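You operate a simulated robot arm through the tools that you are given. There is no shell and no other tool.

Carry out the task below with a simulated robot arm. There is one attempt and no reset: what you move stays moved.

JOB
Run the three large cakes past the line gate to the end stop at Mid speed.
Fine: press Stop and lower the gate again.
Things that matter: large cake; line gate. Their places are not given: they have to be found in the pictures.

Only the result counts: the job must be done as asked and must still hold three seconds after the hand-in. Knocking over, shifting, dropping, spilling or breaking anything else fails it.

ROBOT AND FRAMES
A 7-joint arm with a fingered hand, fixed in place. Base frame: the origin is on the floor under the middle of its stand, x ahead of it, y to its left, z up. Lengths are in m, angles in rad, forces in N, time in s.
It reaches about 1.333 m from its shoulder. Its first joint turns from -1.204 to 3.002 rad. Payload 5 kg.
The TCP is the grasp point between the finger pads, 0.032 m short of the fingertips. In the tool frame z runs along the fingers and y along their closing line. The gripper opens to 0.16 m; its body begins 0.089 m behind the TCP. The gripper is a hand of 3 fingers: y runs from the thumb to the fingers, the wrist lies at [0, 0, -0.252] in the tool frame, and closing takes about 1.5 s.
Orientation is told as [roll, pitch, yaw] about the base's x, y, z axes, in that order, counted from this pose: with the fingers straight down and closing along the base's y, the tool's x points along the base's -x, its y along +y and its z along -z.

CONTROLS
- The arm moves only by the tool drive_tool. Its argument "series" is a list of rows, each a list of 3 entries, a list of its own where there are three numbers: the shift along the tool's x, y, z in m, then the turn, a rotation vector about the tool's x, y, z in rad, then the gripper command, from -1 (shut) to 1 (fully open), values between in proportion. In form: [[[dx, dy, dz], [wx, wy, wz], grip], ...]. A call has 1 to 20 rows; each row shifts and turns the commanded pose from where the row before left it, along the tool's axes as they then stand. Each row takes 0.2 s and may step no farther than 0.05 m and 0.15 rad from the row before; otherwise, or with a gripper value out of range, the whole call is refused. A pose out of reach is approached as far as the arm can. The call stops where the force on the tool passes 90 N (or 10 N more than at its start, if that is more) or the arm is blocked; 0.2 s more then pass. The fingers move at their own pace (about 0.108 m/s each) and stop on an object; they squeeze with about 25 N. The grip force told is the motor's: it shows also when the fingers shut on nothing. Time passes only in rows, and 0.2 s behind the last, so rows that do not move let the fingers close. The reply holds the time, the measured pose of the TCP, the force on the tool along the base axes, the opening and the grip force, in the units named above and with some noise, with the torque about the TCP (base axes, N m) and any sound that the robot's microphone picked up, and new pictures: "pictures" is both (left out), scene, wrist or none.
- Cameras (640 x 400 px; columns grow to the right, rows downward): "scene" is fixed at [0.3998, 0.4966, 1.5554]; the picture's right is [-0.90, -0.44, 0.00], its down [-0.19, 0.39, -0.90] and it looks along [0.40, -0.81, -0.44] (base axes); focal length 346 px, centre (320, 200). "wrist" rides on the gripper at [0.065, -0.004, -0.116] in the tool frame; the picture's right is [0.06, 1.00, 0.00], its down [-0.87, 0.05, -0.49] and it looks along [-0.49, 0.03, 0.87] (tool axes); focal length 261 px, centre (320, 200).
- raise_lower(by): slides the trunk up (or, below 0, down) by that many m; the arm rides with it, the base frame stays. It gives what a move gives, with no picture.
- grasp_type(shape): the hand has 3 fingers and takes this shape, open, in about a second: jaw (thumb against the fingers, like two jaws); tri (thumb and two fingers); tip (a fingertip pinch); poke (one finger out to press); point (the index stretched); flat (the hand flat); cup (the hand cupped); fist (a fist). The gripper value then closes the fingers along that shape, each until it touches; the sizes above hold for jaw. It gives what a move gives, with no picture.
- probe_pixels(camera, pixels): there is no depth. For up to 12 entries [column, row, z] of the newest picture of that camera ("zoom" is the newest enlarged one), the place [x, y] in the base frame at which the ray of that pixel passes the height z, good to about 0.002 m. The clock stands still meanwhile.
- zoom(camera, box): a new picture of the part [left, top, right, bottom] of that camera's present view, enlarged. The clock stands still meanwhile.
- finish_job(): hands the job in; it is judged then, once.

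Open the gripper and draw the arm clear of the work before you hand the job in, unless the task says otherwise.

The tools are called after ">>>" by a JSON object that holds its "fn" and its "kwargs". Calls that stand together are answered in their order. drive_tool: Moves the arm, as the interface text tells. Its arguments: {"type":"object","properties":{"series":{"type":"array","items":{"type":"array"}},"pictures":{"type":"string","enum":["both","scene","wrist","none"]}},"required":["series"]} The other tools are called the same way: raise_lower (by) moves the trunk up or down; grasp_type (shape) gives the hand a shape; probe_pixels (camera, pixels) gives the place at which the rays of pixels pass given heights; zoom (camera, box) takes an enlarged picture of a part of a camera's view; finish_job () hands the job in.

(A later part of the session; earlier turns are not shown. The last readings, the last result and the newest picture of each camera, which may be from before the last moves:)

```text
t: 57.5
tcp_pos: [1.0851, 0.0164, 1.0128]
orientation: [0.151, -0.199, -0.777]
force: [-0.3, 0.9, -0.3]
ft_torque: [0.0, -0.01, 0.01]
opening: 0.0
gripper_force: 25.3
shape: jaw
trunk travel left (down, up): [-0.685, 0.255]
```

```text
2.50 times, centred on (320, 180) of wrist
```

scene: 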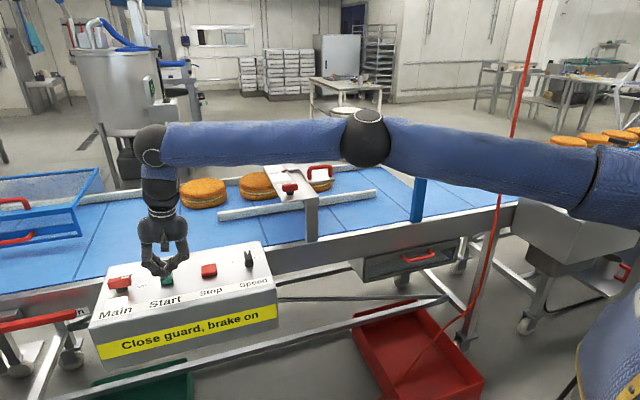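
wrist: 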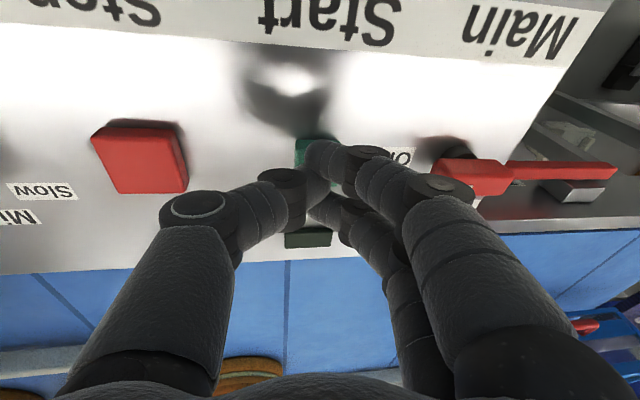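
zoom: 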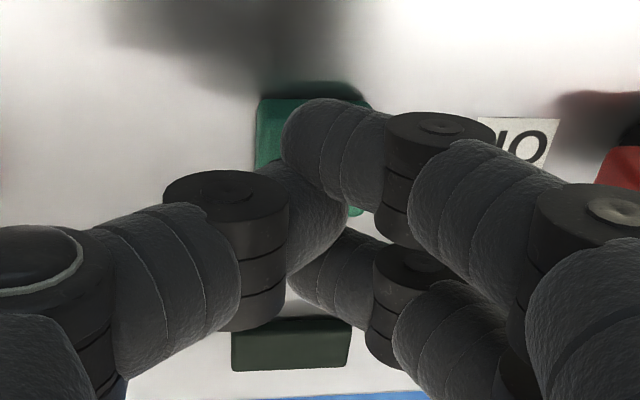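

The tip is over the green button at ~1 cm above. I press down in small steps.

>>> {"fn": "drive_tool", "kwargs": {"series": [[[0.0006, -0.0004, 0.0029], [0, 0, 0], -1], [[0.0006, -0.0004, 0.0029], [0, 0, 0], -1], [[0.0006, -0.0004, 0.0029], [0, 0, 0], -1], [[0.0006, -0.0004, 0.0029], [0, 0, 0], -1]]}}

>>> {"fn": "zoom", "kwargs": {"camera": "scene", "box": [120, 220, 220, 300]}}

```text
t: 58.5
tcp_pos: [1.0852, 0.014, 1.0008]
orientation: [0.151, -0.199, -0.778]
force: [0.0, 0.5, 0.0]
ft_torque: [0.01, -0.05, 0.01]
opening: 0.0001
gripper_force: 25.1
shape: jaw
trunk travel left (down, up): [-0.685, 0.255]
```

scene: 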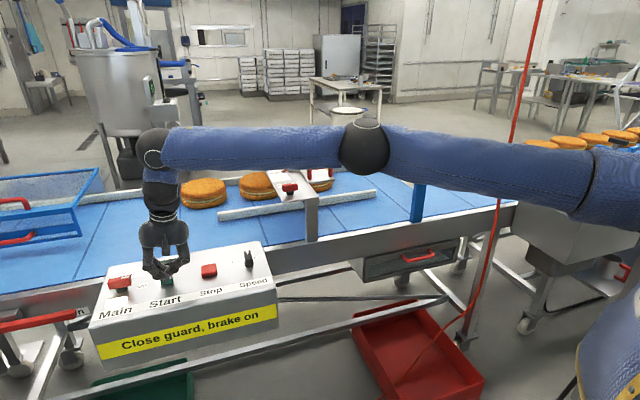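
wrist: 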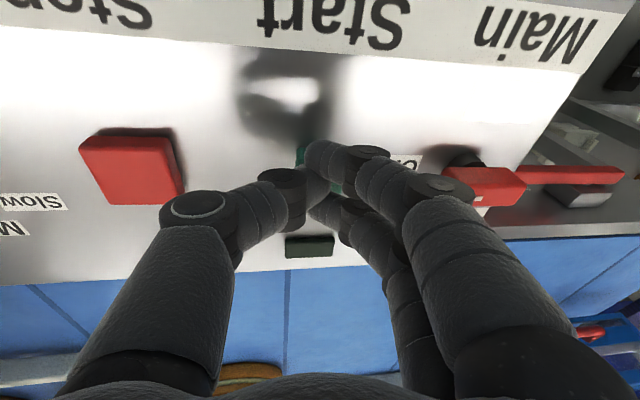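

```text
5.00 times, centred on (170, 260) of scene
```

zoom: 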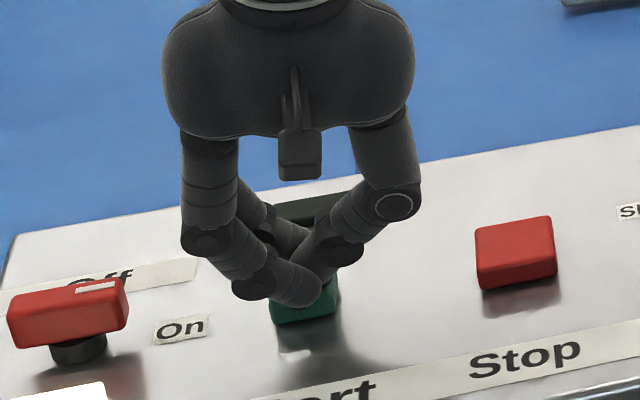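

No contact yet (force ~0) with the tips nominally at 0.970. I continue down.

>>> {"fn": "drive_tool", "kwargs": {"series": [[[0.0006, -0.0004, 0.0029], [0, 0, 0], -1], [[0.0006, -0.0004, 0.0029], [0, 0, 0], -1], [[0.0006, -0.0004, 0.0029], [0, 0, 0], -1]]}}

>>> {"fn": "zoom", "kwargs": {"camera": "scene", "box": [120, 220, 220, 300]}}

>>> {"fn": "zoom", "kwargs": {"camera": "wrist", "box": [230, 100, 410, 260]}}

```text
t: 59.4
tcp_pos: [1.0855, 0.0144, 0.9936]
orientation: [0.152, -0.201, -0.779]
force: [0.1, -0.1, 8.1]
ft_torque: [-0.04, 0.01, 0.0]
opening: 0.0
gripper_force: 24.8
shape: jaw
trunk travel left (down, up): [-0.685, 0.255]
heard: click
```

scene: 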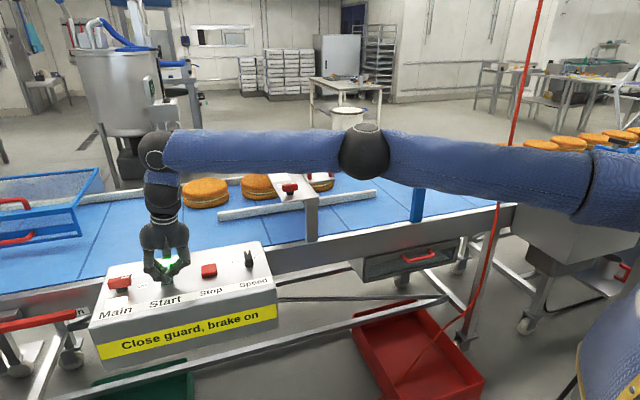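
wrist: 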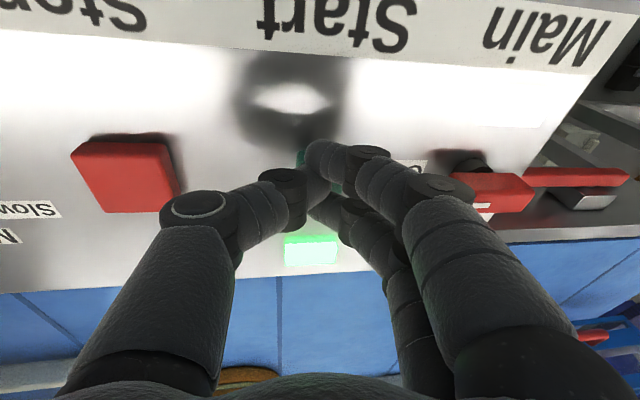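

```text
5.00 times, centred on (170, 260) of scene
```

zoom: 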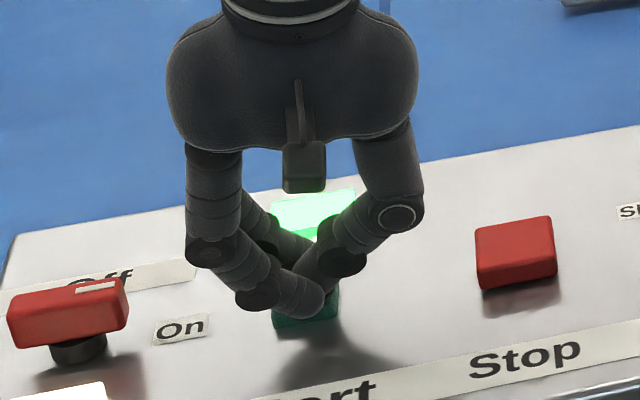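

```text
2.50 times, centred on (320, 180) of wrist
```

zoom: 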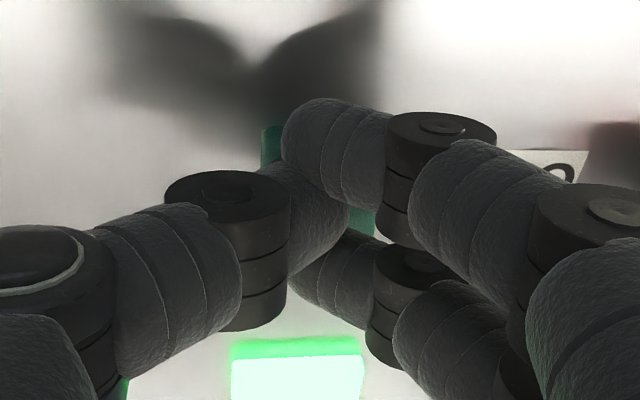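

Click heard, the green running lamp lights. I lift off and shift over to above the Stop button while watching the cakes.

>>> {"fn": "drive_tool", "kwargs": {"series": [[[-0.004, 0.003, -0.0194], [0, 0, 0], -1], [[-0.004, 0.003, -0.0194], [0, 0, 0], -1], [[-0.002, 0.0015, -0.0097], [0, 0, 0], -1], [[0.0003, -0.0352, -0.0054], [0, 0, 0], -1], [[0.0003, -0.0352, -0.0054], [0, 0, 0], -1], [[0.0003, -0.0352, -0.0054], [0, 0, 0], -1]]}}

```text
t: 60.8
tcp_pos: [1.0093, -0.0619, 1.0419]
orientation: [0.153, -0.198, -0.778]
force: [-0.2, -1.0, 0.3]
ft_torque: [0.03, 0.0, 0.06]
opening: 0.0
gripper_force: 24.9
shape: jaw
trunk travel left (down, up): [-0.685, 0.255]
```

scene: 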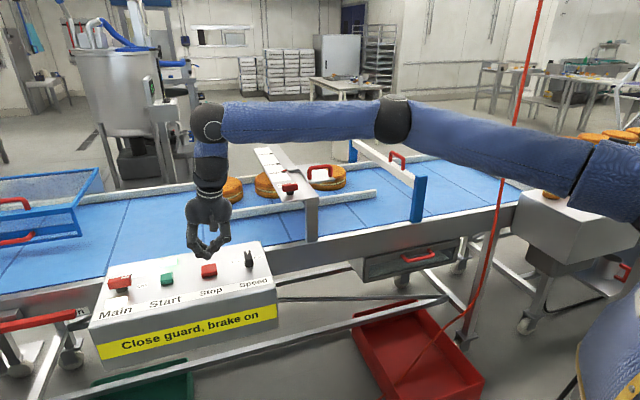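
wrist: 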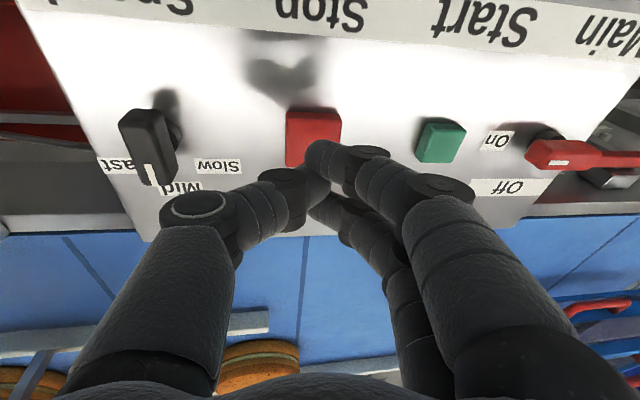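

The cakes are moving right (third now at ~232,190). I hold above Stop and watch.

>>> {"fn": "drive_tool", "kwargs": {"series": [[[0, 0, 0], [0, 0, 0], -1], [[0, 0, 0], [0, 0, 0], -1], [[0, 0, 0], [0, 0, 0], -1], [[0, 0, 0], [0, 0, 0], -1], [[0, 0, 0], [0, 0, 0], -1]]}}

```text
t: 62.0
tcp_pos: [1.0099, -0.0597, 1.0425]
orientation: [0.15, -0.199, -0.775]
force: [-0.5, 0.3, -0.9]
ft_torque: [-0.02, 0.0, -0.02]
opening: 0.0001
gripper_force: 25.0
shape: jaw
trunk travel left (down, up): [-0.685, 0.255]
```

scene: 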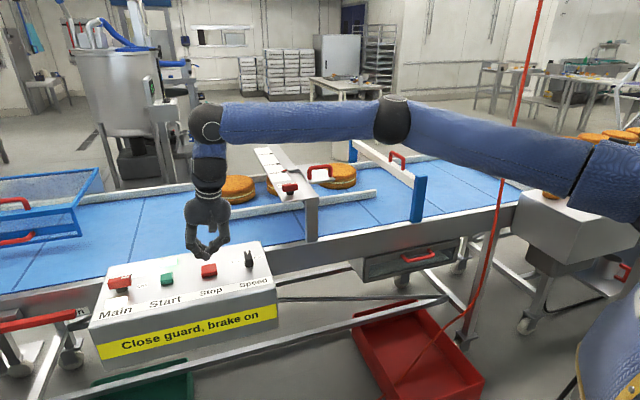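
wrist: 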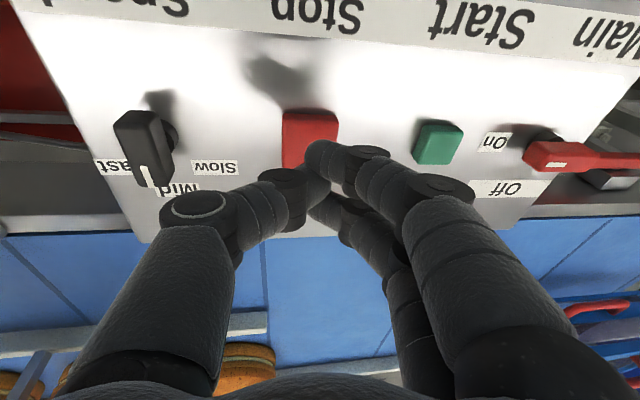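

Belt runs at roughly 7 cm/s. While waiting, I align the tip better with the Stop button (centre ~(310,140)).

>>> {"fn": "drive_tool", "kwargs": {"series": [[[0.006, -0.006, 0], [0, 0, 0], -1], [[0, 0, 0], [0, 0, 0], -1], [[0, 0, 0], [0, 0, 0], -1], [[0, 0, 0], [0, 0, 0], -1], [[0, 0, 0], [0, 0, 0], -1], [[0, 0, 0], [0, 0, 0], -1], [[0, 0, 0], [0, 0, 0], -1], [[0, 0, 0], [0, 0, 0], -1], [[0, 0, 0], [0, 0, 0], -1], [[0, 0, 0], [0, 0, 0], -1]]}}

>>> {"fn": "zoom", "kwargs": {"camera": "scene", "box": [220, 130, 540, 260]}}

```text
t: 64.2
tcp_pos: [1.0, -0.0613, 1.0413]
orientation: [0.15, -0.2, -0.776]
force: [0.1, -0.2, 0.3]
ft_torque: [0.0, 0.01, 0.02]
opening: 0.0002
gripper_force: 25.4
shape: jaw
trunk travel left (down, up): [-0.685, 0.255]
```

scene: 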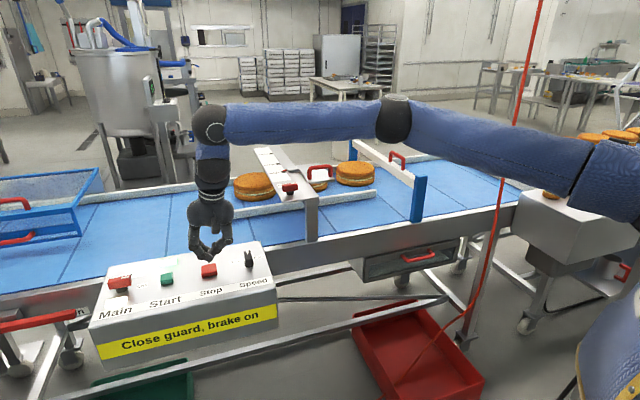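
wrist: 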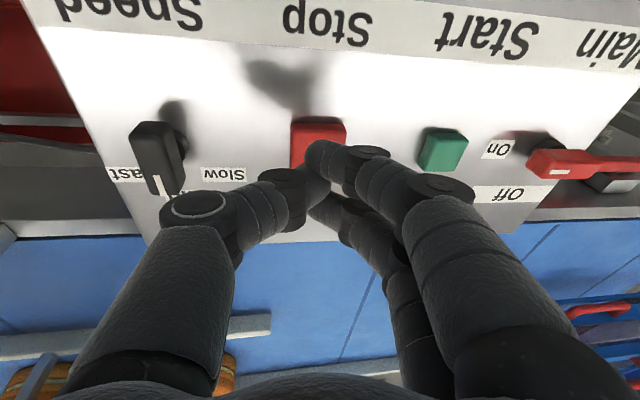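

```text
2.00 times, centred on (380, 195) of scene
```

zoom: 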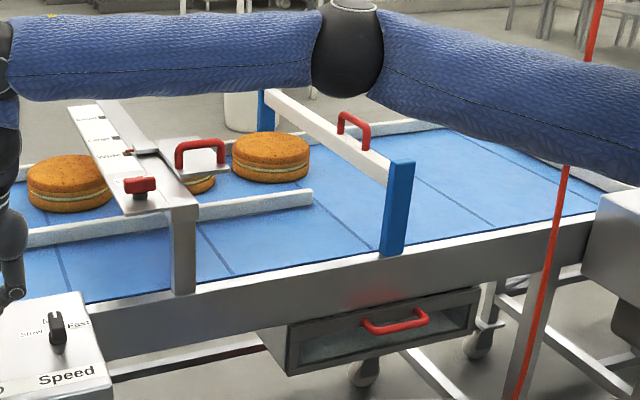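

The gate is up and the first cake (355,173) nears it. I keep waiting in short spells, ready to stop.

>>> {"fn": "drive_tool", "kwargs": {"series": [[[0, 0, 0], [0, 0, 0], -1], [[0, 0, 0], [0, 0, 0], -1], [[0, 0, 0], [0, 0, 0], -1], [[0, 0, 0], [0, 0, 0], -1], [[0, 0, 0], [0, 0, 0], -1], [[0, 0, 0], [0, 0, 0], -1], [[0, 0, 0], [0, 0, 0], -1], [[0, 0, 0], [0, 0, 0], -1], [[0, 0, 0], [0, 0, 0], -1], [[0, 0, 0], [0, 0, 0], -1]], "pictures": "scene"}}

>>> {"fn": "zoom", "kwargs": {"camera": "scene", "box": [220, 130, 540, 260]}}

```text
t: 66.3
tcp_pos: [0.9992, -0.0606, 1.04]
orientation: [0.152, -0.199, -0.776]
force: [0.5, 0.3, 0.0]
ft_torque: [-0.01, 0.01, -0.02]
opening: 0.0001
gripper_force: 24.5
shape: jaw
trunk travel left (down, up): [-0.685, 0.255]
```

scene: 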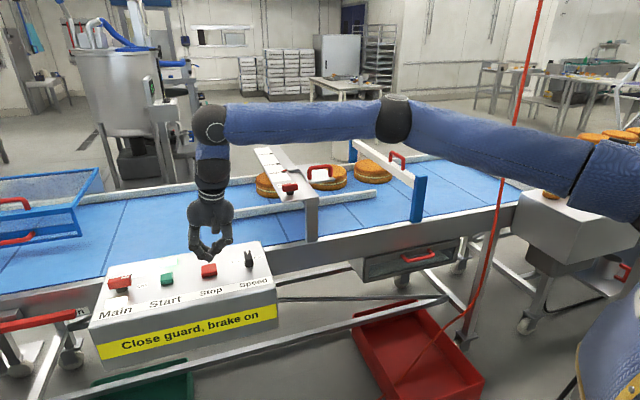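

```text
2.00 times, centred on (380, 195) of scene
```

zoom: 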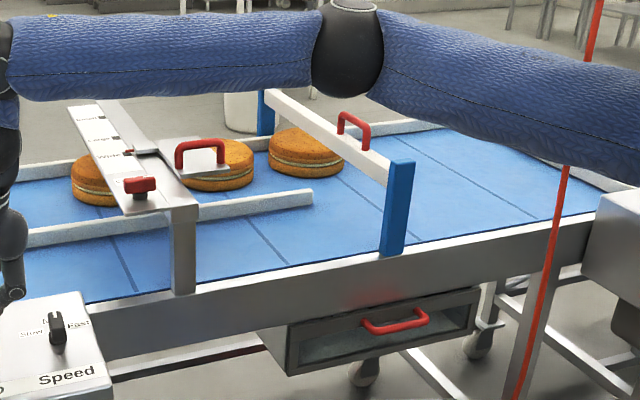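

I probe cake positions for the speed estimate.

>>> {"fn": "probe_pixels", "kwargs": {"camera": "scene", "pixels": [[355, 174, 0.94], [372.5, 171.5, 0.94], [328, 177, 0.94], [267, 185, 0.94], [203, 190, 0.94], [480, 168, 0.92], [500, 175, 0.92]]}}

>>> {"fn": "drive_tool", "kwargs": {"series": [[[0, 0, 0], [0, 0, 0], -1], [[0, 0, 0], [0, 0, 0], -1], [[0, 0, 0], [0, 0, 0], -1], [[0, 0, 0], [0, 0, 0], -1], [[0, 0, 0], [0, 0, 0], -1], [[0, 0, 0], [0, 0, 0], -1], [[0, 0, 0], [0, 0, 0], -1], [[0, 0, 0], [0, 0, 0], -1], [[0, 0, 0], [0, 0, 0], -1], [[0, 0, 0], [0, 0, 0], -1]], "pictures": "scene"}}

>>> {"fn": "zoom", "kwargs": {"camera": "scene", "box": [220, 130, 540, 260]}}

```text
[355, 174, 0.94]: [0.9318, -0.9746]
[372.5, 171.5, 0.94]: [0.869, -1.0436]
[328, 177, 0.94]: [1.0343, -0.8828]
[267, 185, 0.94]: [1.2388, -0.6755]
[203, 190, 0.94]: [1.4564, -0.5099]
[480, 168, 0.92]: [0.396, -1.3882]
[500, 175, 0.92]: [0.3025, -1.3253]
```

```text
t: 68.5
tcp_pos: [1.0016, -0.061, 1.04]
orientation: [0.15, -0.2, -0.776]
force: [-0.6, 0.1, -0.4]
ft_torque: [0.0, 0.0, -0.02]
opening: 0.0
gripper_force: 25.1
shape: jaw
trunk travel left (down, up): [-0.685, 0.255]
```

scene: 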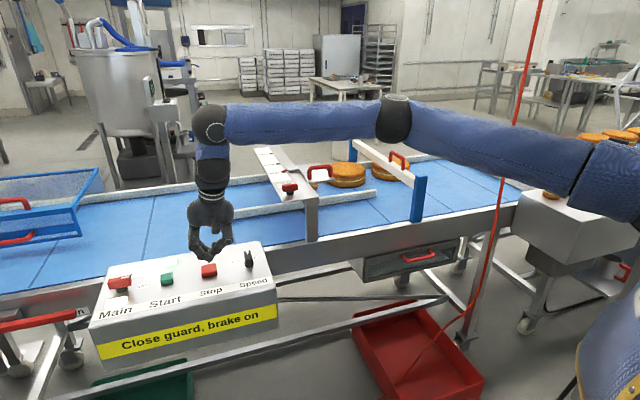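

```text
2.00 times, centred on (380, 195) of scene
```

zoom: 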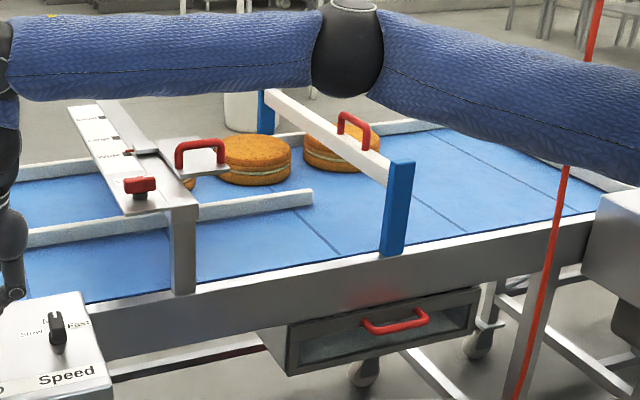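

Speed is ~0.044 m/s, and the first cake passes under the gate cleanly. I keep waiting.

>>> {"fn": "drive_tool", "kwargs": {"series": [[[0, 0, 0], [0, 0, 0], -1], [[0, 0, 0], [0, 0, 0], -1], [[0, 0, 0], [0, 0, 0], -1], [[0, 0, 0], [0, 0, 0], -1], [[0, 0, 0], [0, 0, 0], -1], [[0, 0, 0], [0, 0, 0], -1], [[0, 0, 0], [0, 0, 0], -1], [[0, 0, 0], [0, 0, 0], -1], [[0, 0, 0], [0, 0, 0], -1], [[0, 0, 0], [0, 0, 0], -1], [[0, 0, 0], [0, 0, 0], -1], [[0, 0, 0], [0, 0, 0], -1], [[0, 0, 0], [0, 0, 0], -1], [[0, 0, 0], [0, 0, 0], -1], [[0, 0, 0], [0, 0, 0], -1]], "pictures": "scene"}}

>>> {"fn": "zoom", "kwargs": {"camera": "scene", "box": [220, 130, 540, 260]}}

```text
t: 71.8
tcp_pos: [1.0008, -0.0599, 1.0402]
orientation: [0.15, -0.198, -0.777]
force: [0.2, 0.0, 0.1]
ft_torque: [-0.02, -0.01, 0.0]
opening: 0.0001
gripper_force: 25.4
shape: jaw
trunk travel left (down, up): [-0.685, 0.255]
```

scene: 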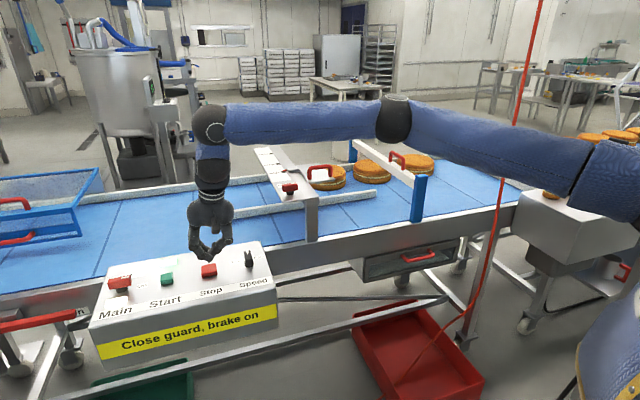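

```text
2.00 times, centred on (380, 195) of scene
```

zoom: 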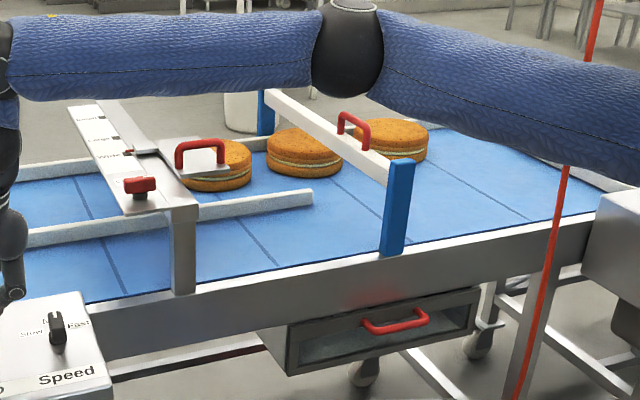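

Second cake is about to pass. I keep waiting until all three should be piled at the stop (t≈80).

>>> {"fn": "drive_tool", "kwargs": {"series": [[[0, 0, 0], [0, 0, 0], -1], [[0, 0, 0], [0, 0, 0], -1], [[0, 0, 0], [0, 0, 0], -1], [[0, 0, 0], [0, 0, 0], -1], [[0, 0, 0], [0, 0, 0], -1], [[0, 0, 0], [0, 0, 0], -1], [[0, 0, 0], [0, 0, 0], -1], [[0, 0, 0], [0, 0, 0], -1], [[0, 0, 0], [0, 0, 0], -1], [[0, 0, 0], [0, 0, 0], -1], [[0, 0, 0], [0, 0, 0], -1], [[0, 0, 0], [0, 0, 0], -1], [[0, 0, 0], [0, 0, 0], -1], [[0, 0, 0], [0, 0, 0], -1], [[0, 0, 0], [0, 0, 0], -1]], "pictures": "scene"}}

>>> {"fn": "zoom", "kwargs": {"camera": "scene", "box": [220, 130, 540, 260]}}

```text
t: 75.0
tcp_pos: [1.0004, -0.0613, 1.0405]
orientation: [0.15, -0.198, -0.776]
force: [0.2, -0.4, 0.2]
ft_torque: [0.02, -0.02, 0.03]
opening: 0.0001
gripper_force: 24.6
shape: jaw
trunk travel left (down, up): [-0.685, 0.255]
```

scene: 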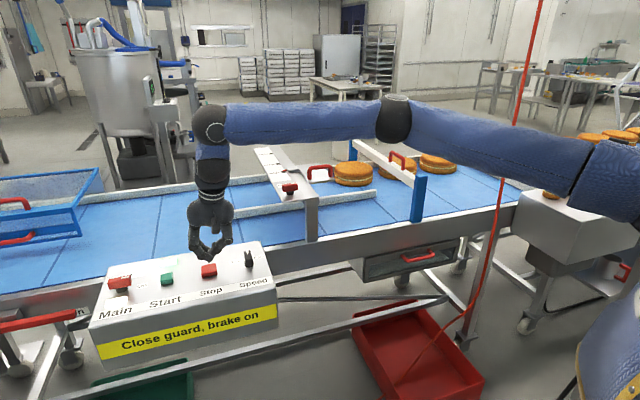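

```text
2.00 times, centred on (380, 195) of scene
```

zoom: 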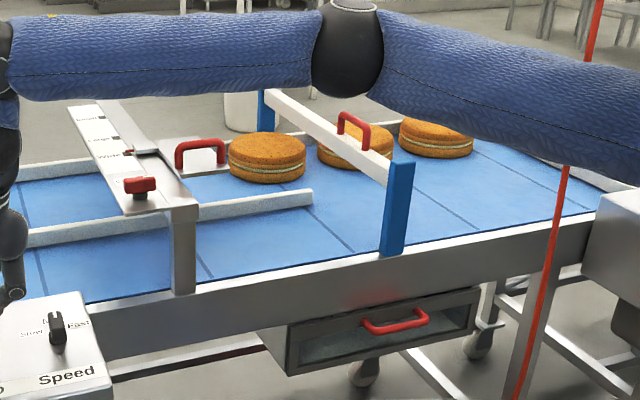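

The third cake (354,173) approaches the gate; continuing.

>>> {"fn": "drive_tool", "kwargs": {"series": [[[0, 0, 0], [0, 0, 0], -1], [[0, 0, 0], [0, 0, 0], -1], [[0, 0, 0], [0, 0, 0], -1], [[0, 0, 0], [0, 0, 0], -1], [[0, 0, 0], [0, 0, 0], -1], [[0, 0, 0], [0, 0, 0], -1], [[0, 0, 0], [0, 0, 0], -1], [[0, 0, 0], [0, 0, 0], -1], [[0, 0, 0], [0, 0, 0], -1], [[0, 0, 0], [0, 0, 0], -1], [[0, 0, 0], [0, 0, 0], -1], [[0, 0, 0], [0, 0, 0], -1], [[0, 0, 0], [0, 0, 0], -1], [[0, 0, 0], [0, 0, 0], -1], [[0, 0, 0], [0, 0, 0], -1], [[0, 0, 0], [0, 0, 0], -1], [[0, 0, 0], [0, 0, 0], -1]], "pictures": "scene"}}

>>> {"fn": "zoom", "kwargs": {"camera": "scene", "box": [220, 130, 540, 260]}}

```text
t: 78.5
tcp_pos: [1.0009, -0.0602, 1.0399]
orientation: [0.151, -0.199, -0.777]
force: [-0.1, 0.2, 0.1]
ft_torque: [0.0, -0.03, 0.05]
opening: 0.0
gripper_force: 24.5
shape: jaw
trunk travel left (down, up): [-0.685, 0.255]
```

scene: 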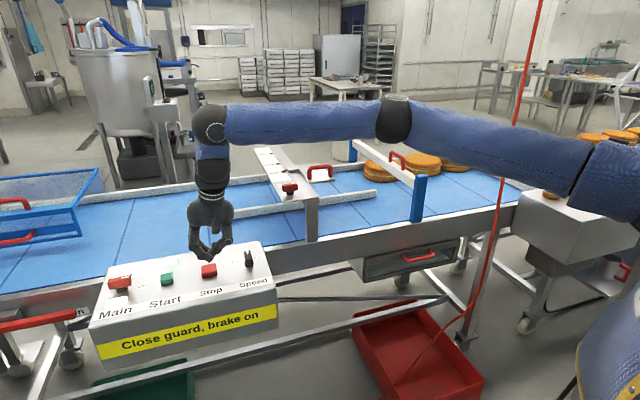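

```text
2.00 times, centred on (380, 195) of scene
```

zoom: 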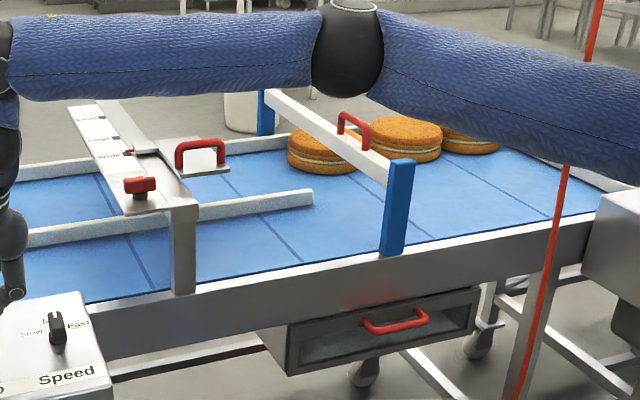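

Cakes 1 and 2 are together near the stop; cake 3 is under the gate. I wait about 3 s more.

>>> {"fn": "drive_tool", "kwargs": {"series": [[[0, 0, 0], [0, 0, 0], -1], [[0, 0, 0], [0, 0, 0], -1], [[0, 0, 0], [0, 0, 0], -1], [[0, 0, 0], [0, 0, 0], -1], [[0, 0, 0], [0, 0, 0], -1], [[0, 0, 0], [0, 0, 0], -1], [[0, 0, 0], [0, 0, 0], -1], [[0, 0, 0], [0, 0, 0], -1], [[0, 0, 0], [0, 0, 0], -1], [[0, 0, 0], [0, 0, 0], -1], [[0, 0, 0], [0, 0, 0], -1], [[0, 0, 0], [0, 0, 0], -1]], "pictures": "both"}}

>>> {"fn": "zoom", "kwargs": {"camera": "scene", "box": [220, 130, 540, 260]}}

```text
t: 81.2
tcp_pos: [1.0011, -0.06, 1.0394]
orientation: [0.153, -0.199, -0.777]
force: [-0.5, -0.2, 0.2]
ft_torque: [0.03, 0.02, 0.02]
opening: 0.0
gripper_force: 25.8
shape: jaw
trunk travel left (down, up): [-0.685, 0.255]
```

scene: 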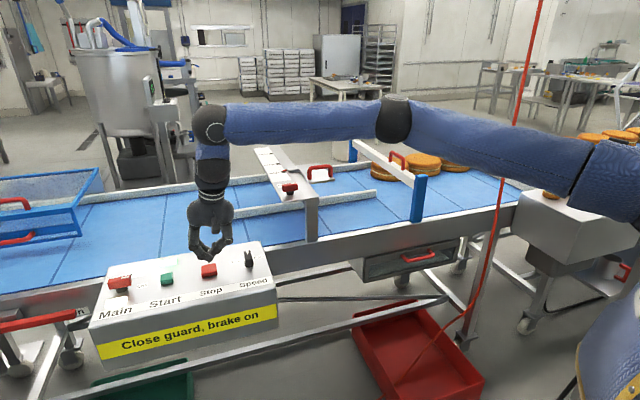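
wrist: 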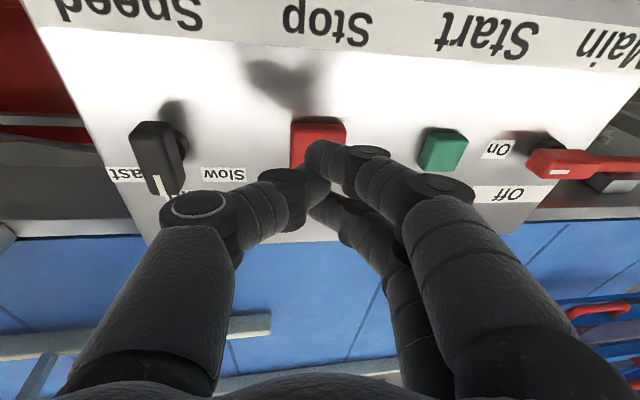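

```text
2.00 times, centred on (380, 195) of scene
```

zoom: 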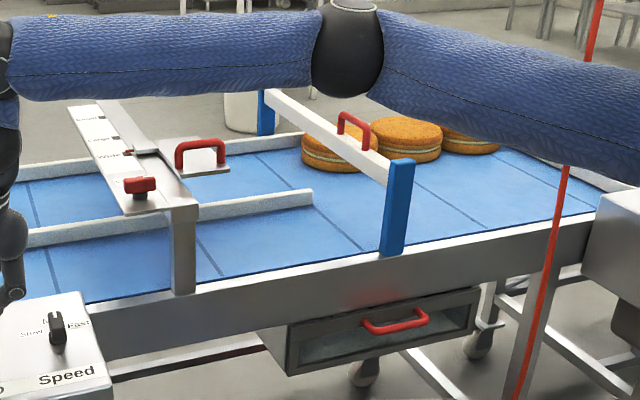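

Cakes 1 and 2 stand still; the third seems to touch them. I probe the cakes' positions relative to the gate.

>>> {"fn": "probe_pixels", "kwargs": {"camera": "scene", "pixels": [[390, 170.5, 0.94], [423, 164, 0.94], [370.5, 173, 0.93], [440, 165, 0.93], [456, 160, 0.94], [380, 180, 0.9]]}}

>>> {"fn": "drive_tool", "kwargs": {"series": [[[0, 0, 0], [0, 0, 0], -1], [[0, 0, 0], [0, 0, 0], -1], [[0, 0, 0], [0, 0, 0], -1], [[0, 0, 0], [0, 0, 0], -1], [[0, 0, 0], [0, 0, 0], -1]], "pictures": "scene"}}

>>> {"fn": "zoom", "kwargs": {"camera": "scene", "box": [340, 130, 500, 230]}}

```text
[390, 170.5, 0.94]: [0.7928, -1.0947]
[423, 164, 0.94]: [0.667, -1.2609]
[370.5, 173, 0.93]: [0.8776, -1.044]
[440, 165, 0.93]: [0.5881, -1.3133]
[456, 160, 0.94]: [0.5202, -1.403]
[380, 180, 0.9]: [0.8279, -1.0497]
```

```text
t: 82.3
tcp_pos: [1.0005, -0.0603, 1.04]
orientation: [0.15, -0.199, -0.776]
force: [-0.7, 0.4, 0.2]
ft_torque: [-0.02, 0.04, 0.01]
opening: 0.0001
gripper_force: 24.6
shape: jaw
trunk travel left (down, up): [-0.685, 0.255]
```

scene: 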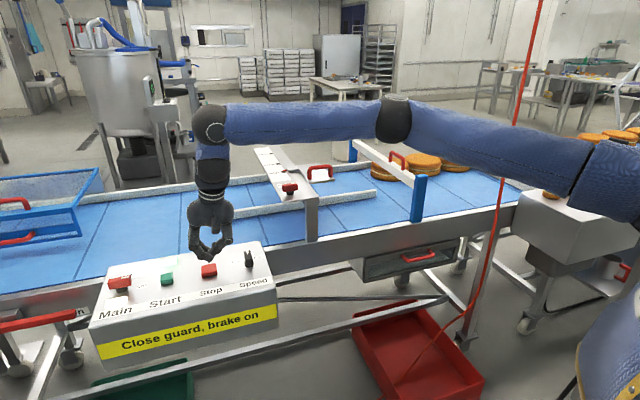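

```text
4.00 times, centred on (420, 180) of scene
```

zoom: 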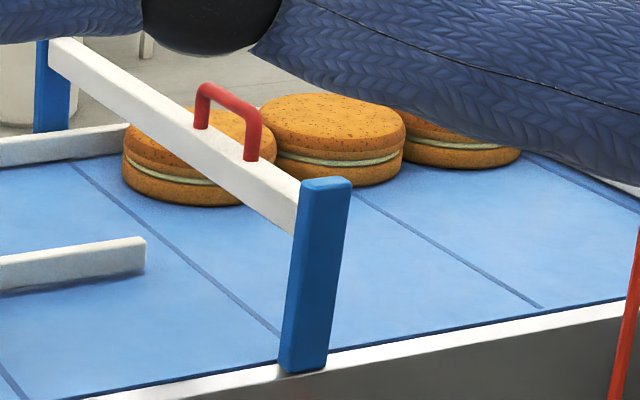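

All three cakes are at rest, packed against the end stop. Now I press Stop: down 3 cm, then small steps.

>>> {"fn": "drive_tool", "kwargs": {"series": [[[0.002, -0.0015, 0.0097], [0, 0, 0], -1], [[0.002, -0.0015, 0.0097], [0, 0, 0], -1], [[0.002, -0.0015, 0.0097], [0, 0, 0], -1], [[0.0006, -0.0004, 0.0029], [0, 0, 0], -1], [[0.0006, -0.0004, 0.0029], [0, 0, 0], -1], [[0.0006, -0.0004, 0.0029], [0, 0, 0], -1], [[0.0006, -0.0004, 0.0029], [0, 0, 0], -1]]}}

```text
t: 84.0
tcp_pos: [1.0022, -0.0598, 0.9989]
orientation: [0.149, -0.198, -0.775]
force: [-1.3, -0.3, 1.7]
ft_torque: [-0.02, 0.02, -0.01]
opening: 0.0001
gripper_force: 25.0
shape: jaw
trunk travel left (down, up): [-0.685, 0.255]
```

scene: 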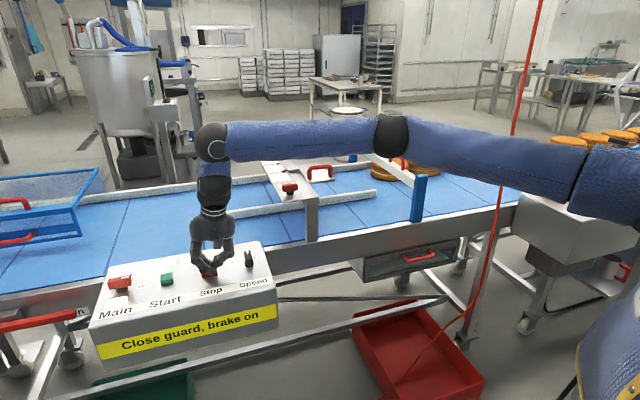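
wrist: 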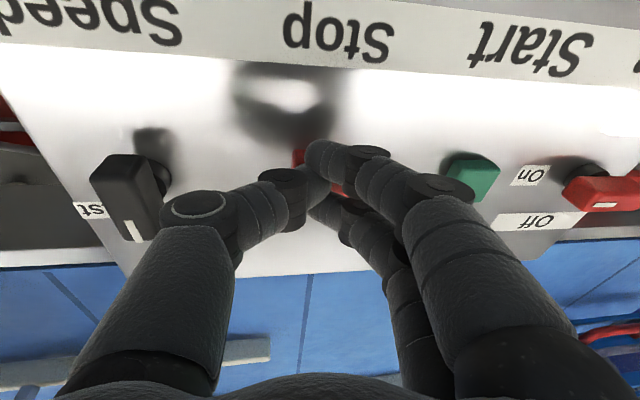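

Contact begins (1.7 N). I press a little further in 3 mm steps until the click.

>>> {"fn": "drive_tool", "kwargs": {"series": [[[0.0006, -0.0004, 0.0029], [0, 0, 0], -1], [[0.0006, -0.0004, 0.0029], [0, 0, 0], -1], [[0.0004, -0.0003, 0.0019], [0, 0, 0], -1]]}}

>>> {"fn": "zoom", "kwargs": {"camera": "scene", "box": [120, 220, 260, 300]}}

```text
t: 84.8
tcp_pos: [1.0018, -0.0602, 0.9932]
orientation: [0.152, -0.2, -0.779]
force: [-2.2, -2.9, 15.5]
ft_torque: [-0.1, 0.08, -0.05]
opening: 0.0
gripper_force: 25.2
shape: jaw
trunk travel left (down, up): [-0.685, 0.255]
heard: click
```

scene: 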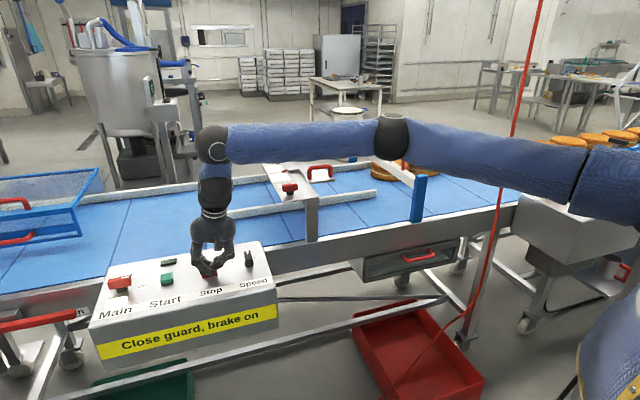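
wrist: 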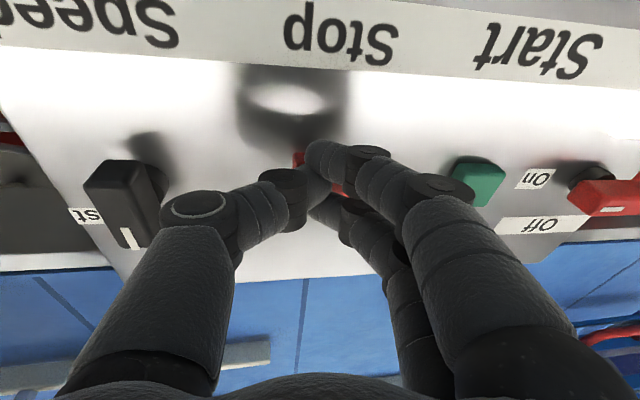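

```text
4.57 times, centred on (190, 260) of scene
```

zoom: 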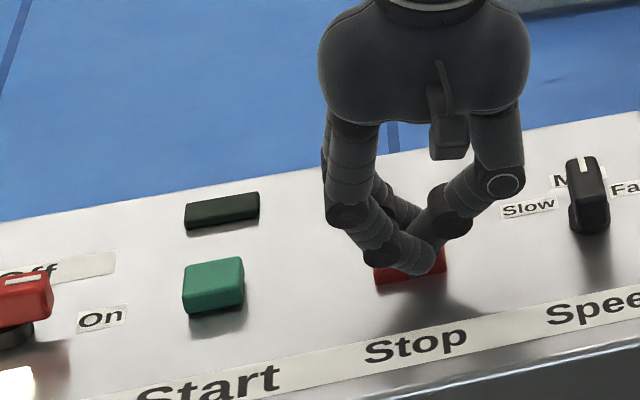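

Click heard and the running lamp is dark: stopped. I lift off, undo the tilts and back away, watching that the belt stays still.

>>> {"fn": "drive_tool", "kwargs": {"series": [[[-0.004, 0.003, -0.0194], [0, 0, 0], -1], [[-0.004, 0.003, -0.0194], [0, 0, 0], -1], [[-0.004, 0.003, -0.0194], [0, 0, 0], -1], [[0, 0, 0], [0.15, 0, 0], -1], [[0, 0, 0], [0, 0.1, 0], -1], [[0, 0, 0], [0, 0.1, 0], -1], [[0.03, 0, -0.02], [0, 0, 0], -1], [[0.03, 0, -0.02], [0, 0, 0], -1], [[0.03, 0, 0], [0, 0, 0], -1]]}}

>>> {"fn": "zoom", "kwargs": {"camera": "scene", "box": [340, 130, 500, 230]}}

```text
t: 86.8
tcp_pos: [0.9374, 0.004, 1.0918]
orientation: [-0.002, 0.0, -0.78]
force: [0.2, 0.4, -0.4]
ft_torque: [0.0, 0.02, 0.0]
opening: 0.0
gripper_force: 24.7
shape: jaw
trunk travel left (down, up): [-0.685, 0.255]
```

scene: 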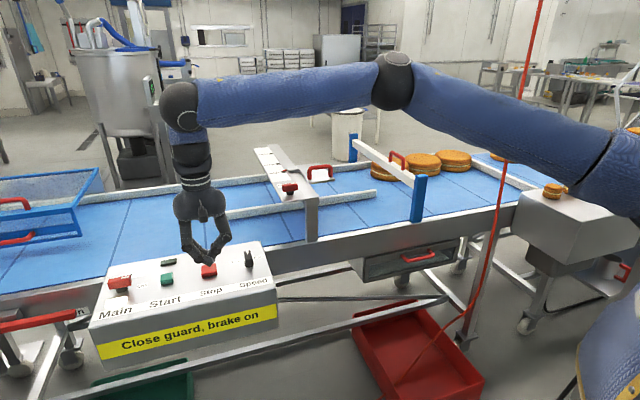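
wrist: 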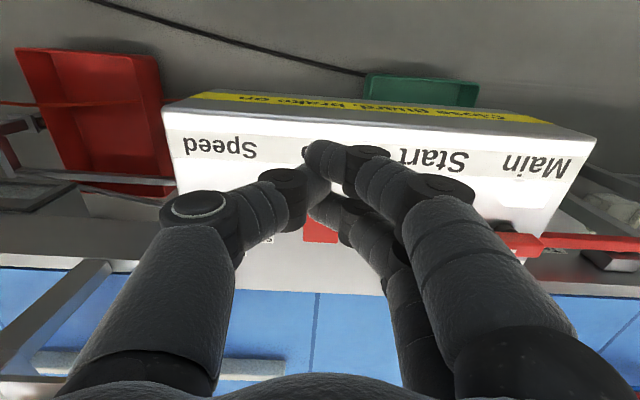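

```text
4.00 times, centred on (420, 180) of scene
```

zoom: 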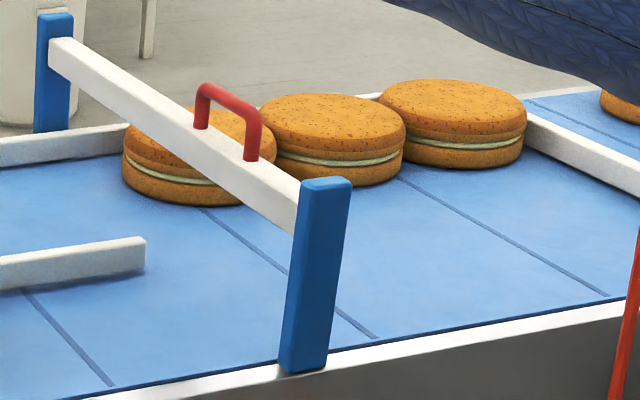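

The belt is still; three cakes packed at the end stop, with the third just clear of the gate's line. I raise the trunk 0.18 for reaching over the gate handle again.

>>> {"fn": "raise_lower", "kwargs": {"by": 0.18}}

```text
t: 88.8
tcp_pos: [0.9378, 0.0032, 1.2717]
orientation: [0.0, -0.001, -0.777]
force: [-0.2, 0.6, 0.4]
ft_torque: [0.01, 0.01, -0.03]
opening: 0.0
gripper_force: 24.7
shape: jaw
trunk travel left (down, up): [-0.865, 0.075]
```

I travel back over the bridge toward the gate, opening the hand part-way and tilting it as before.

>>> {"fn": "drive_tool", "kwargs": {"series": [[[-0.0256, -0.0402, 0.002], [0, 0, 0], -0.5], [[-0.0256, -0.0402, 0.002], [0, 0, 0], 0], [[-0.0256, -0.0402, 0.002], [0, 0, 0], 0.2], [[-0.0256, -0.0402, 0.002], [0, 0, 0], 0.2], [[-0.0256, -0.0402, 0.002], [0, 0, 0], 0.2], [[-0.0256, -0.0402, 0.002], [0, 0, 0], 0.2], [[-0.0256, -0.0402, 0.002], [0, 0, 0], 0.2], [[-0.0256, -0.0402, 0.002], [0, 0, 0], 0.2], [[-0.0256, -0.0402, 0.002], [0, 0, 0], 0.2], [[-0.0256, -0.0402, 0.002], [0, 0, 0], 0.2], [[0, 0, 0], [0.14, 0, 0], 0.2], [[0, 0, 0], [0.14, 0, 0], 0.2], [[-0.017, -0.0361, 0.0162], [0, 0, 0], 0.2], [[-0.017, -0.0361, 0.0162], [0, 0, 0], 0.2], [[-0.017, -0.0361, 0.0162], [0, 0, 0], 0.2], [[-0.017, -0.0361, 0.0162], [0, 0, 0], 0.2]]}}

```text
t: 92.2
tcp_pos: [0.7768, -0.6261, 1.2258]
orientation: [-0.276, 0.002, -0.779]
force: [-0.3, -0.2, -0.9]
ft_torque: [0.06, -0.01, -0.01]
opening: 0.091
gripper_force: 0.0
shape: jaw
trunk travel left (down, up): [-0.865, 0.075]
```

scene: 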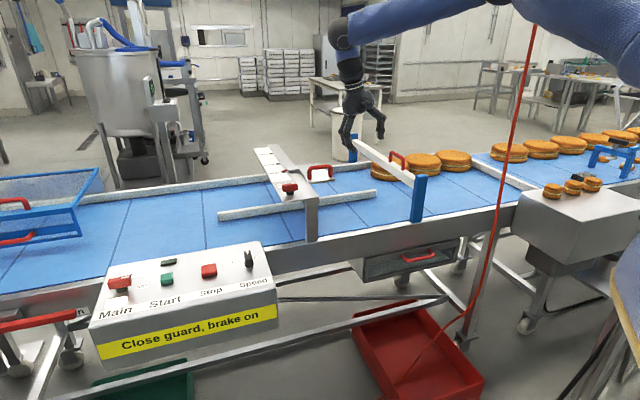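
wrist: 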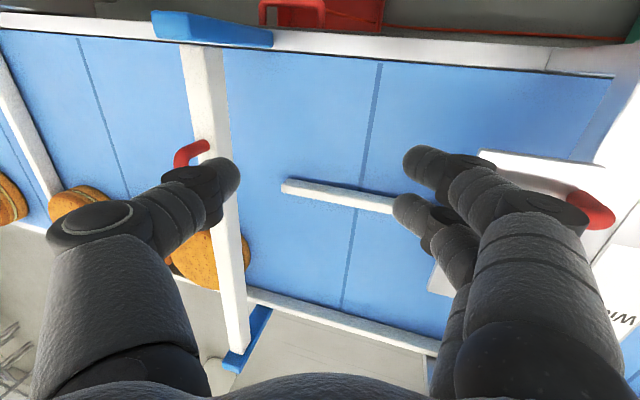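

On track with no reach limit. I continue to just above the handle.

>>> {"fn": "drive_tool", "kwargs": {"series": [[[-0.0165, -0.0358, 0.0158], [0, 0, 0], 0.2], [[-0.0165, -0.0358, 0.0158], [0, 0, 0], 0.2], [[-0.0165, -0.0358, 0.0158], [0, 0, 0], 0.2], [[-0.0165, -0.0358, 0.0158], [0, 0, 0], 0.2], [[-0.0165, -0.0358, 0.0158], [0, 0, 0], 0.2], [[0, 0, 0], [0, 0, 0], 0.2]]}}

```text
t: 93.5
tcp_pos: [0.703, -0.8204, 1.1988]
orientation: [-0.277, -0.003, -0.776]
force: [-0.3, 0.1, -0.3]
ft_torque: [-0.02, 0.01, -0.01]
opening: 0.0909
gripper_force: 0.2
shape: jaw
out of reach, approached as far as the arm can: row 5
trunk travel left (down, up): [-0.865, 0.075]
```

scene: 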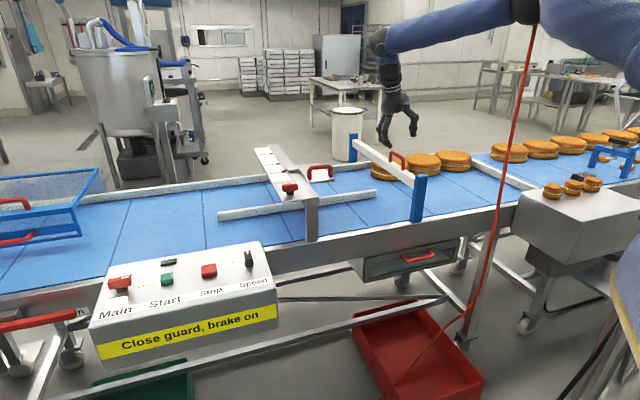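
wrist: 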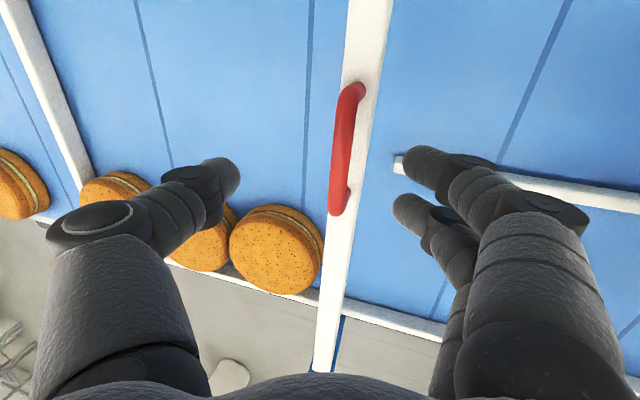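

The handle (347,150) is below as before. I probe the third cake's rim and the gate bar's downstream edge to confirm that the bar can come down clear of the cake.

>>> {"fn": "zoom", "kwargs": {"camera": "wrist", "box": [200, 140, 420, 390]}}

```text
1.60 times, centred on (310, 265) of wrist
```

zoom: 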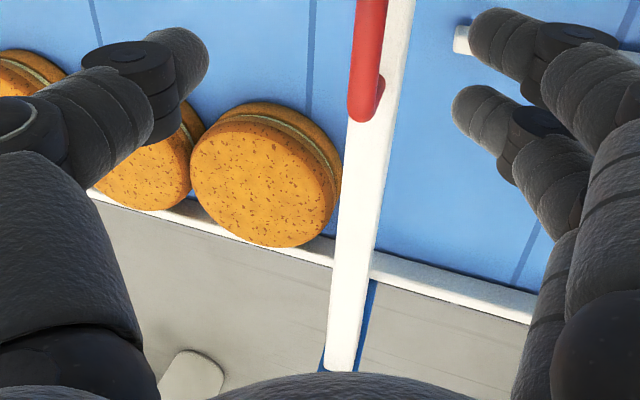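

>>> {"fn": "probe_pixels", "kwargs": {"camera": "zoom", "pixels": [[337, 190, 0.945], [341, 160, 0.89], [341, 160, 0.91], [344, 180, 1.035], [331, 300, 1.035], [369, 300, 1.035], [369, 300, 0.99], [265, 175, 0.945], [338, 205, 0.945], [327, 365, 1.035], [352, 370, 1.035]]}}

```text
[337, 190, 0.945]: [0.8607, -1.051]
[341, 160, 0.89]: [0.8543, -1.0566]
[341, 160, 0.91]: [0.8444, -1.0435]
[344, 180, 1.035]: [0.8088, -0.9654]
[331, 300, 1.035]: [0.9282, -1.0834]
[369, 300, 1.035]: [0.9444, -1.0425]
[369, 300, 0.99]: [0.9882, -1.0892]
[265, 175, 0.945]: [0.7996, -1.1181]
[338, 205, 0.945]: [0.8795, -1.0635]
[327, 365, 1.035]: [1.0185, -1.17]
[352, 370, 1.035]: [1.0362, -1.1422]
```

The bar's downstream face is about 2 cm clear of the third cake, so the gate can come down. I lower the open hand around the handle.

>>> {"fn": "drive_tool", "kwargs": {"series": [[[0.002, 0.018, 0.01], [0, 0, 0], 0.2], [[0, 0, 0.03], [0, 0, 0], 0.2], [[0, 0, 0.03], [0, 0, 0], 0.2], [[0, 0, 0.016], [0, 0, 0], 0.2], [[0, 0, 0], [0, 0, 0], 0.2]]}}

```text
t: 94.8
tcp_pos: [0.6954, -0.8225, 1.1115]
orientation: [-0.279, 0.0, -0.78]
force: [0.1, -0.4, -0.2]
ft_torque: [0.0, 0.01, 0.02]
opening: 0.0911
gripper_force: 0.1
shape: jaw
trunk travel left (down, up): [-0.865, 0.075]
```

scene: 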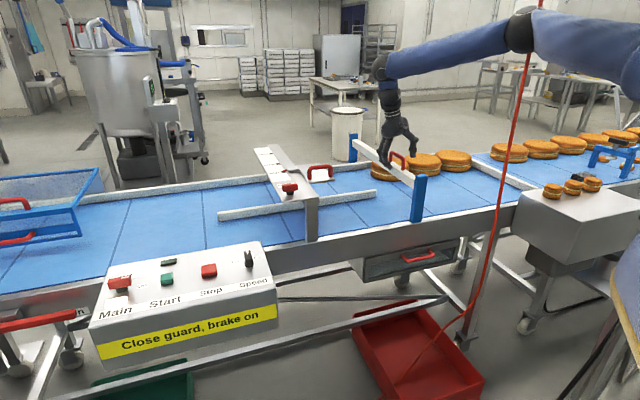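
wrist: 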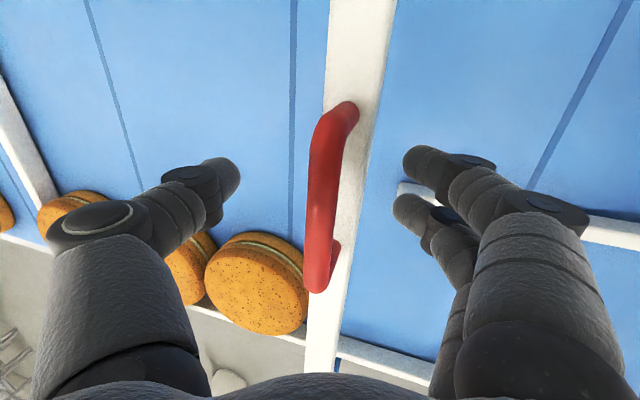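

The handle (328,195) is between thumb and fingers as before. I close on it.

>>> {"fn": "drive_tool", "kwargs": {"series": [[[0, 0, 0], [0, 0, 0], -0.3], [[0, 0, 0], [0, 0, 0], -0.8], [[0, 0, 0], [0, 0, 0], -1], [[0, 0, 0], [0, 0, 0], -1], [[0, 0, 0], [0, 0, 0], -1], [[0, 0, 0], [0, 0, 0], -1]]}}

```text
t: 96.2
tcp_pos: [0.6955, -0.8244, 1.1091]
orientation: [-0.28, 0.0, -0.779]
force: [-2.3, 0.4, -6.6]
ft_torque: [-0.01, 0.01, -0.01]
opening: 0.0
gripper_force: 24.7
shape: tri
trunk travel left (down, up): [-0.865, 0.075]
```

scene: 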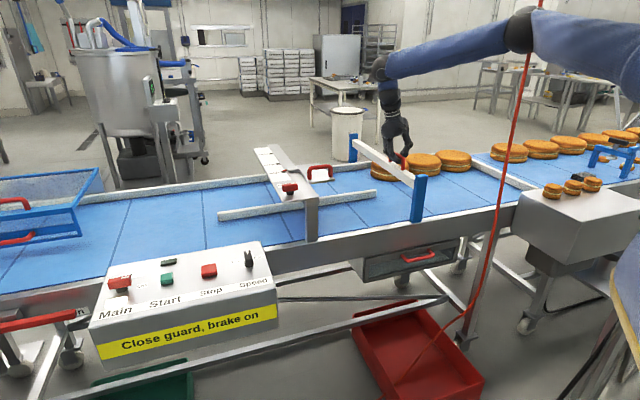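
wrist: 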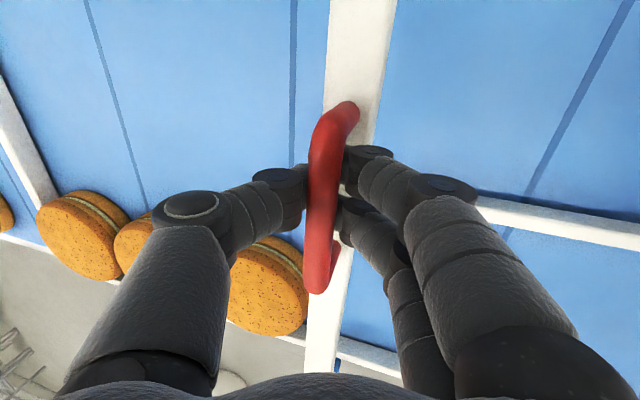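

Gripped. I lower the gate straight down in 1 cm steps, watching the force.

>>> {"fn": "drive_tool", "kwargs": {"series": [[[0, 0.0028, 0.0096], [0, 0, 0], -1], [[0, 0.0028, 0.0096], [0, 0, 0], -1], [[0, 0.0028, 0.0096], [0, 0, 0], -1], [[0, 0.0028, 0.0096], [0, 0, 0], -1], [[0, 0.0028, 0.0096], [0, 0, 0], -1], [[0, 0, 0], [0, 0, 0], -1]]}}

>>> {"fn": "zoom", "kwargs": {"camera": "scene", "box": [340, 130, 500, 230]}}

```text
t: 97.5
tcp_pos: [0.6959, -0.8227, 1.0594]
orientation: [-0.279, 0.001, -0.778]
force: [-0.4, -2.7, -2.0]
ft_torque: [0.0, -0.03, -0.01]
opening: 0.0
gripper_force: 25.0
shape: tri
trunk travel left (down, up): [-0.865, 0.075]
```

scene: 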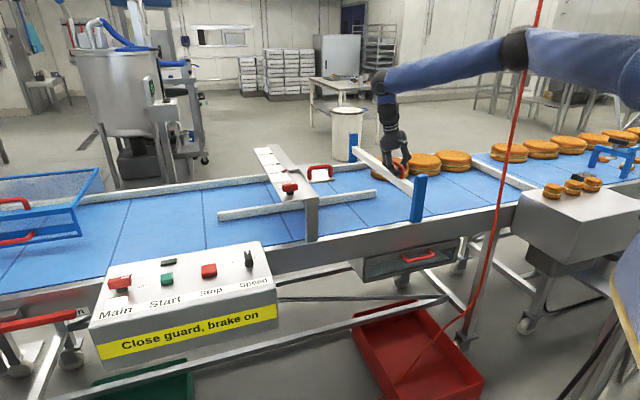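
wrist: 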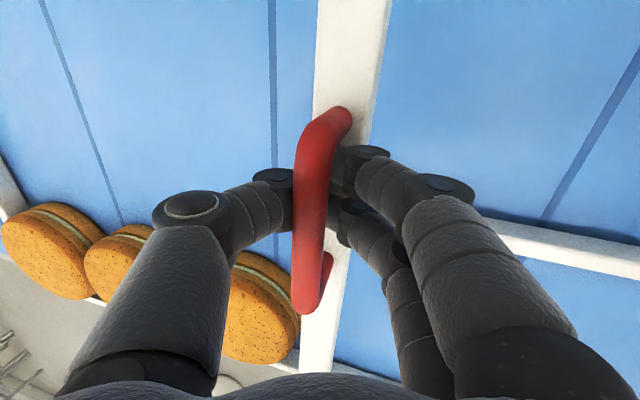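

```text
4.00 times, centred on (420, 180) of scene
```

zoom: 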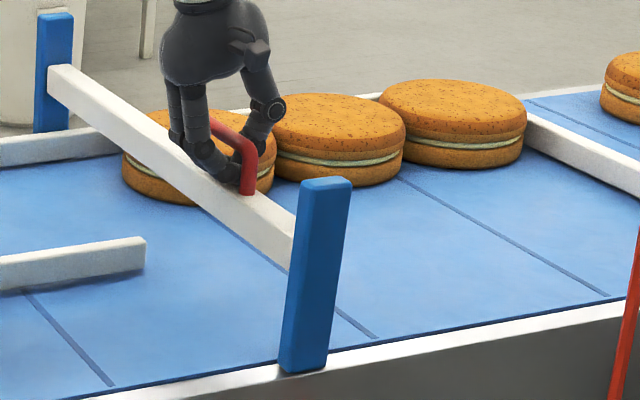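

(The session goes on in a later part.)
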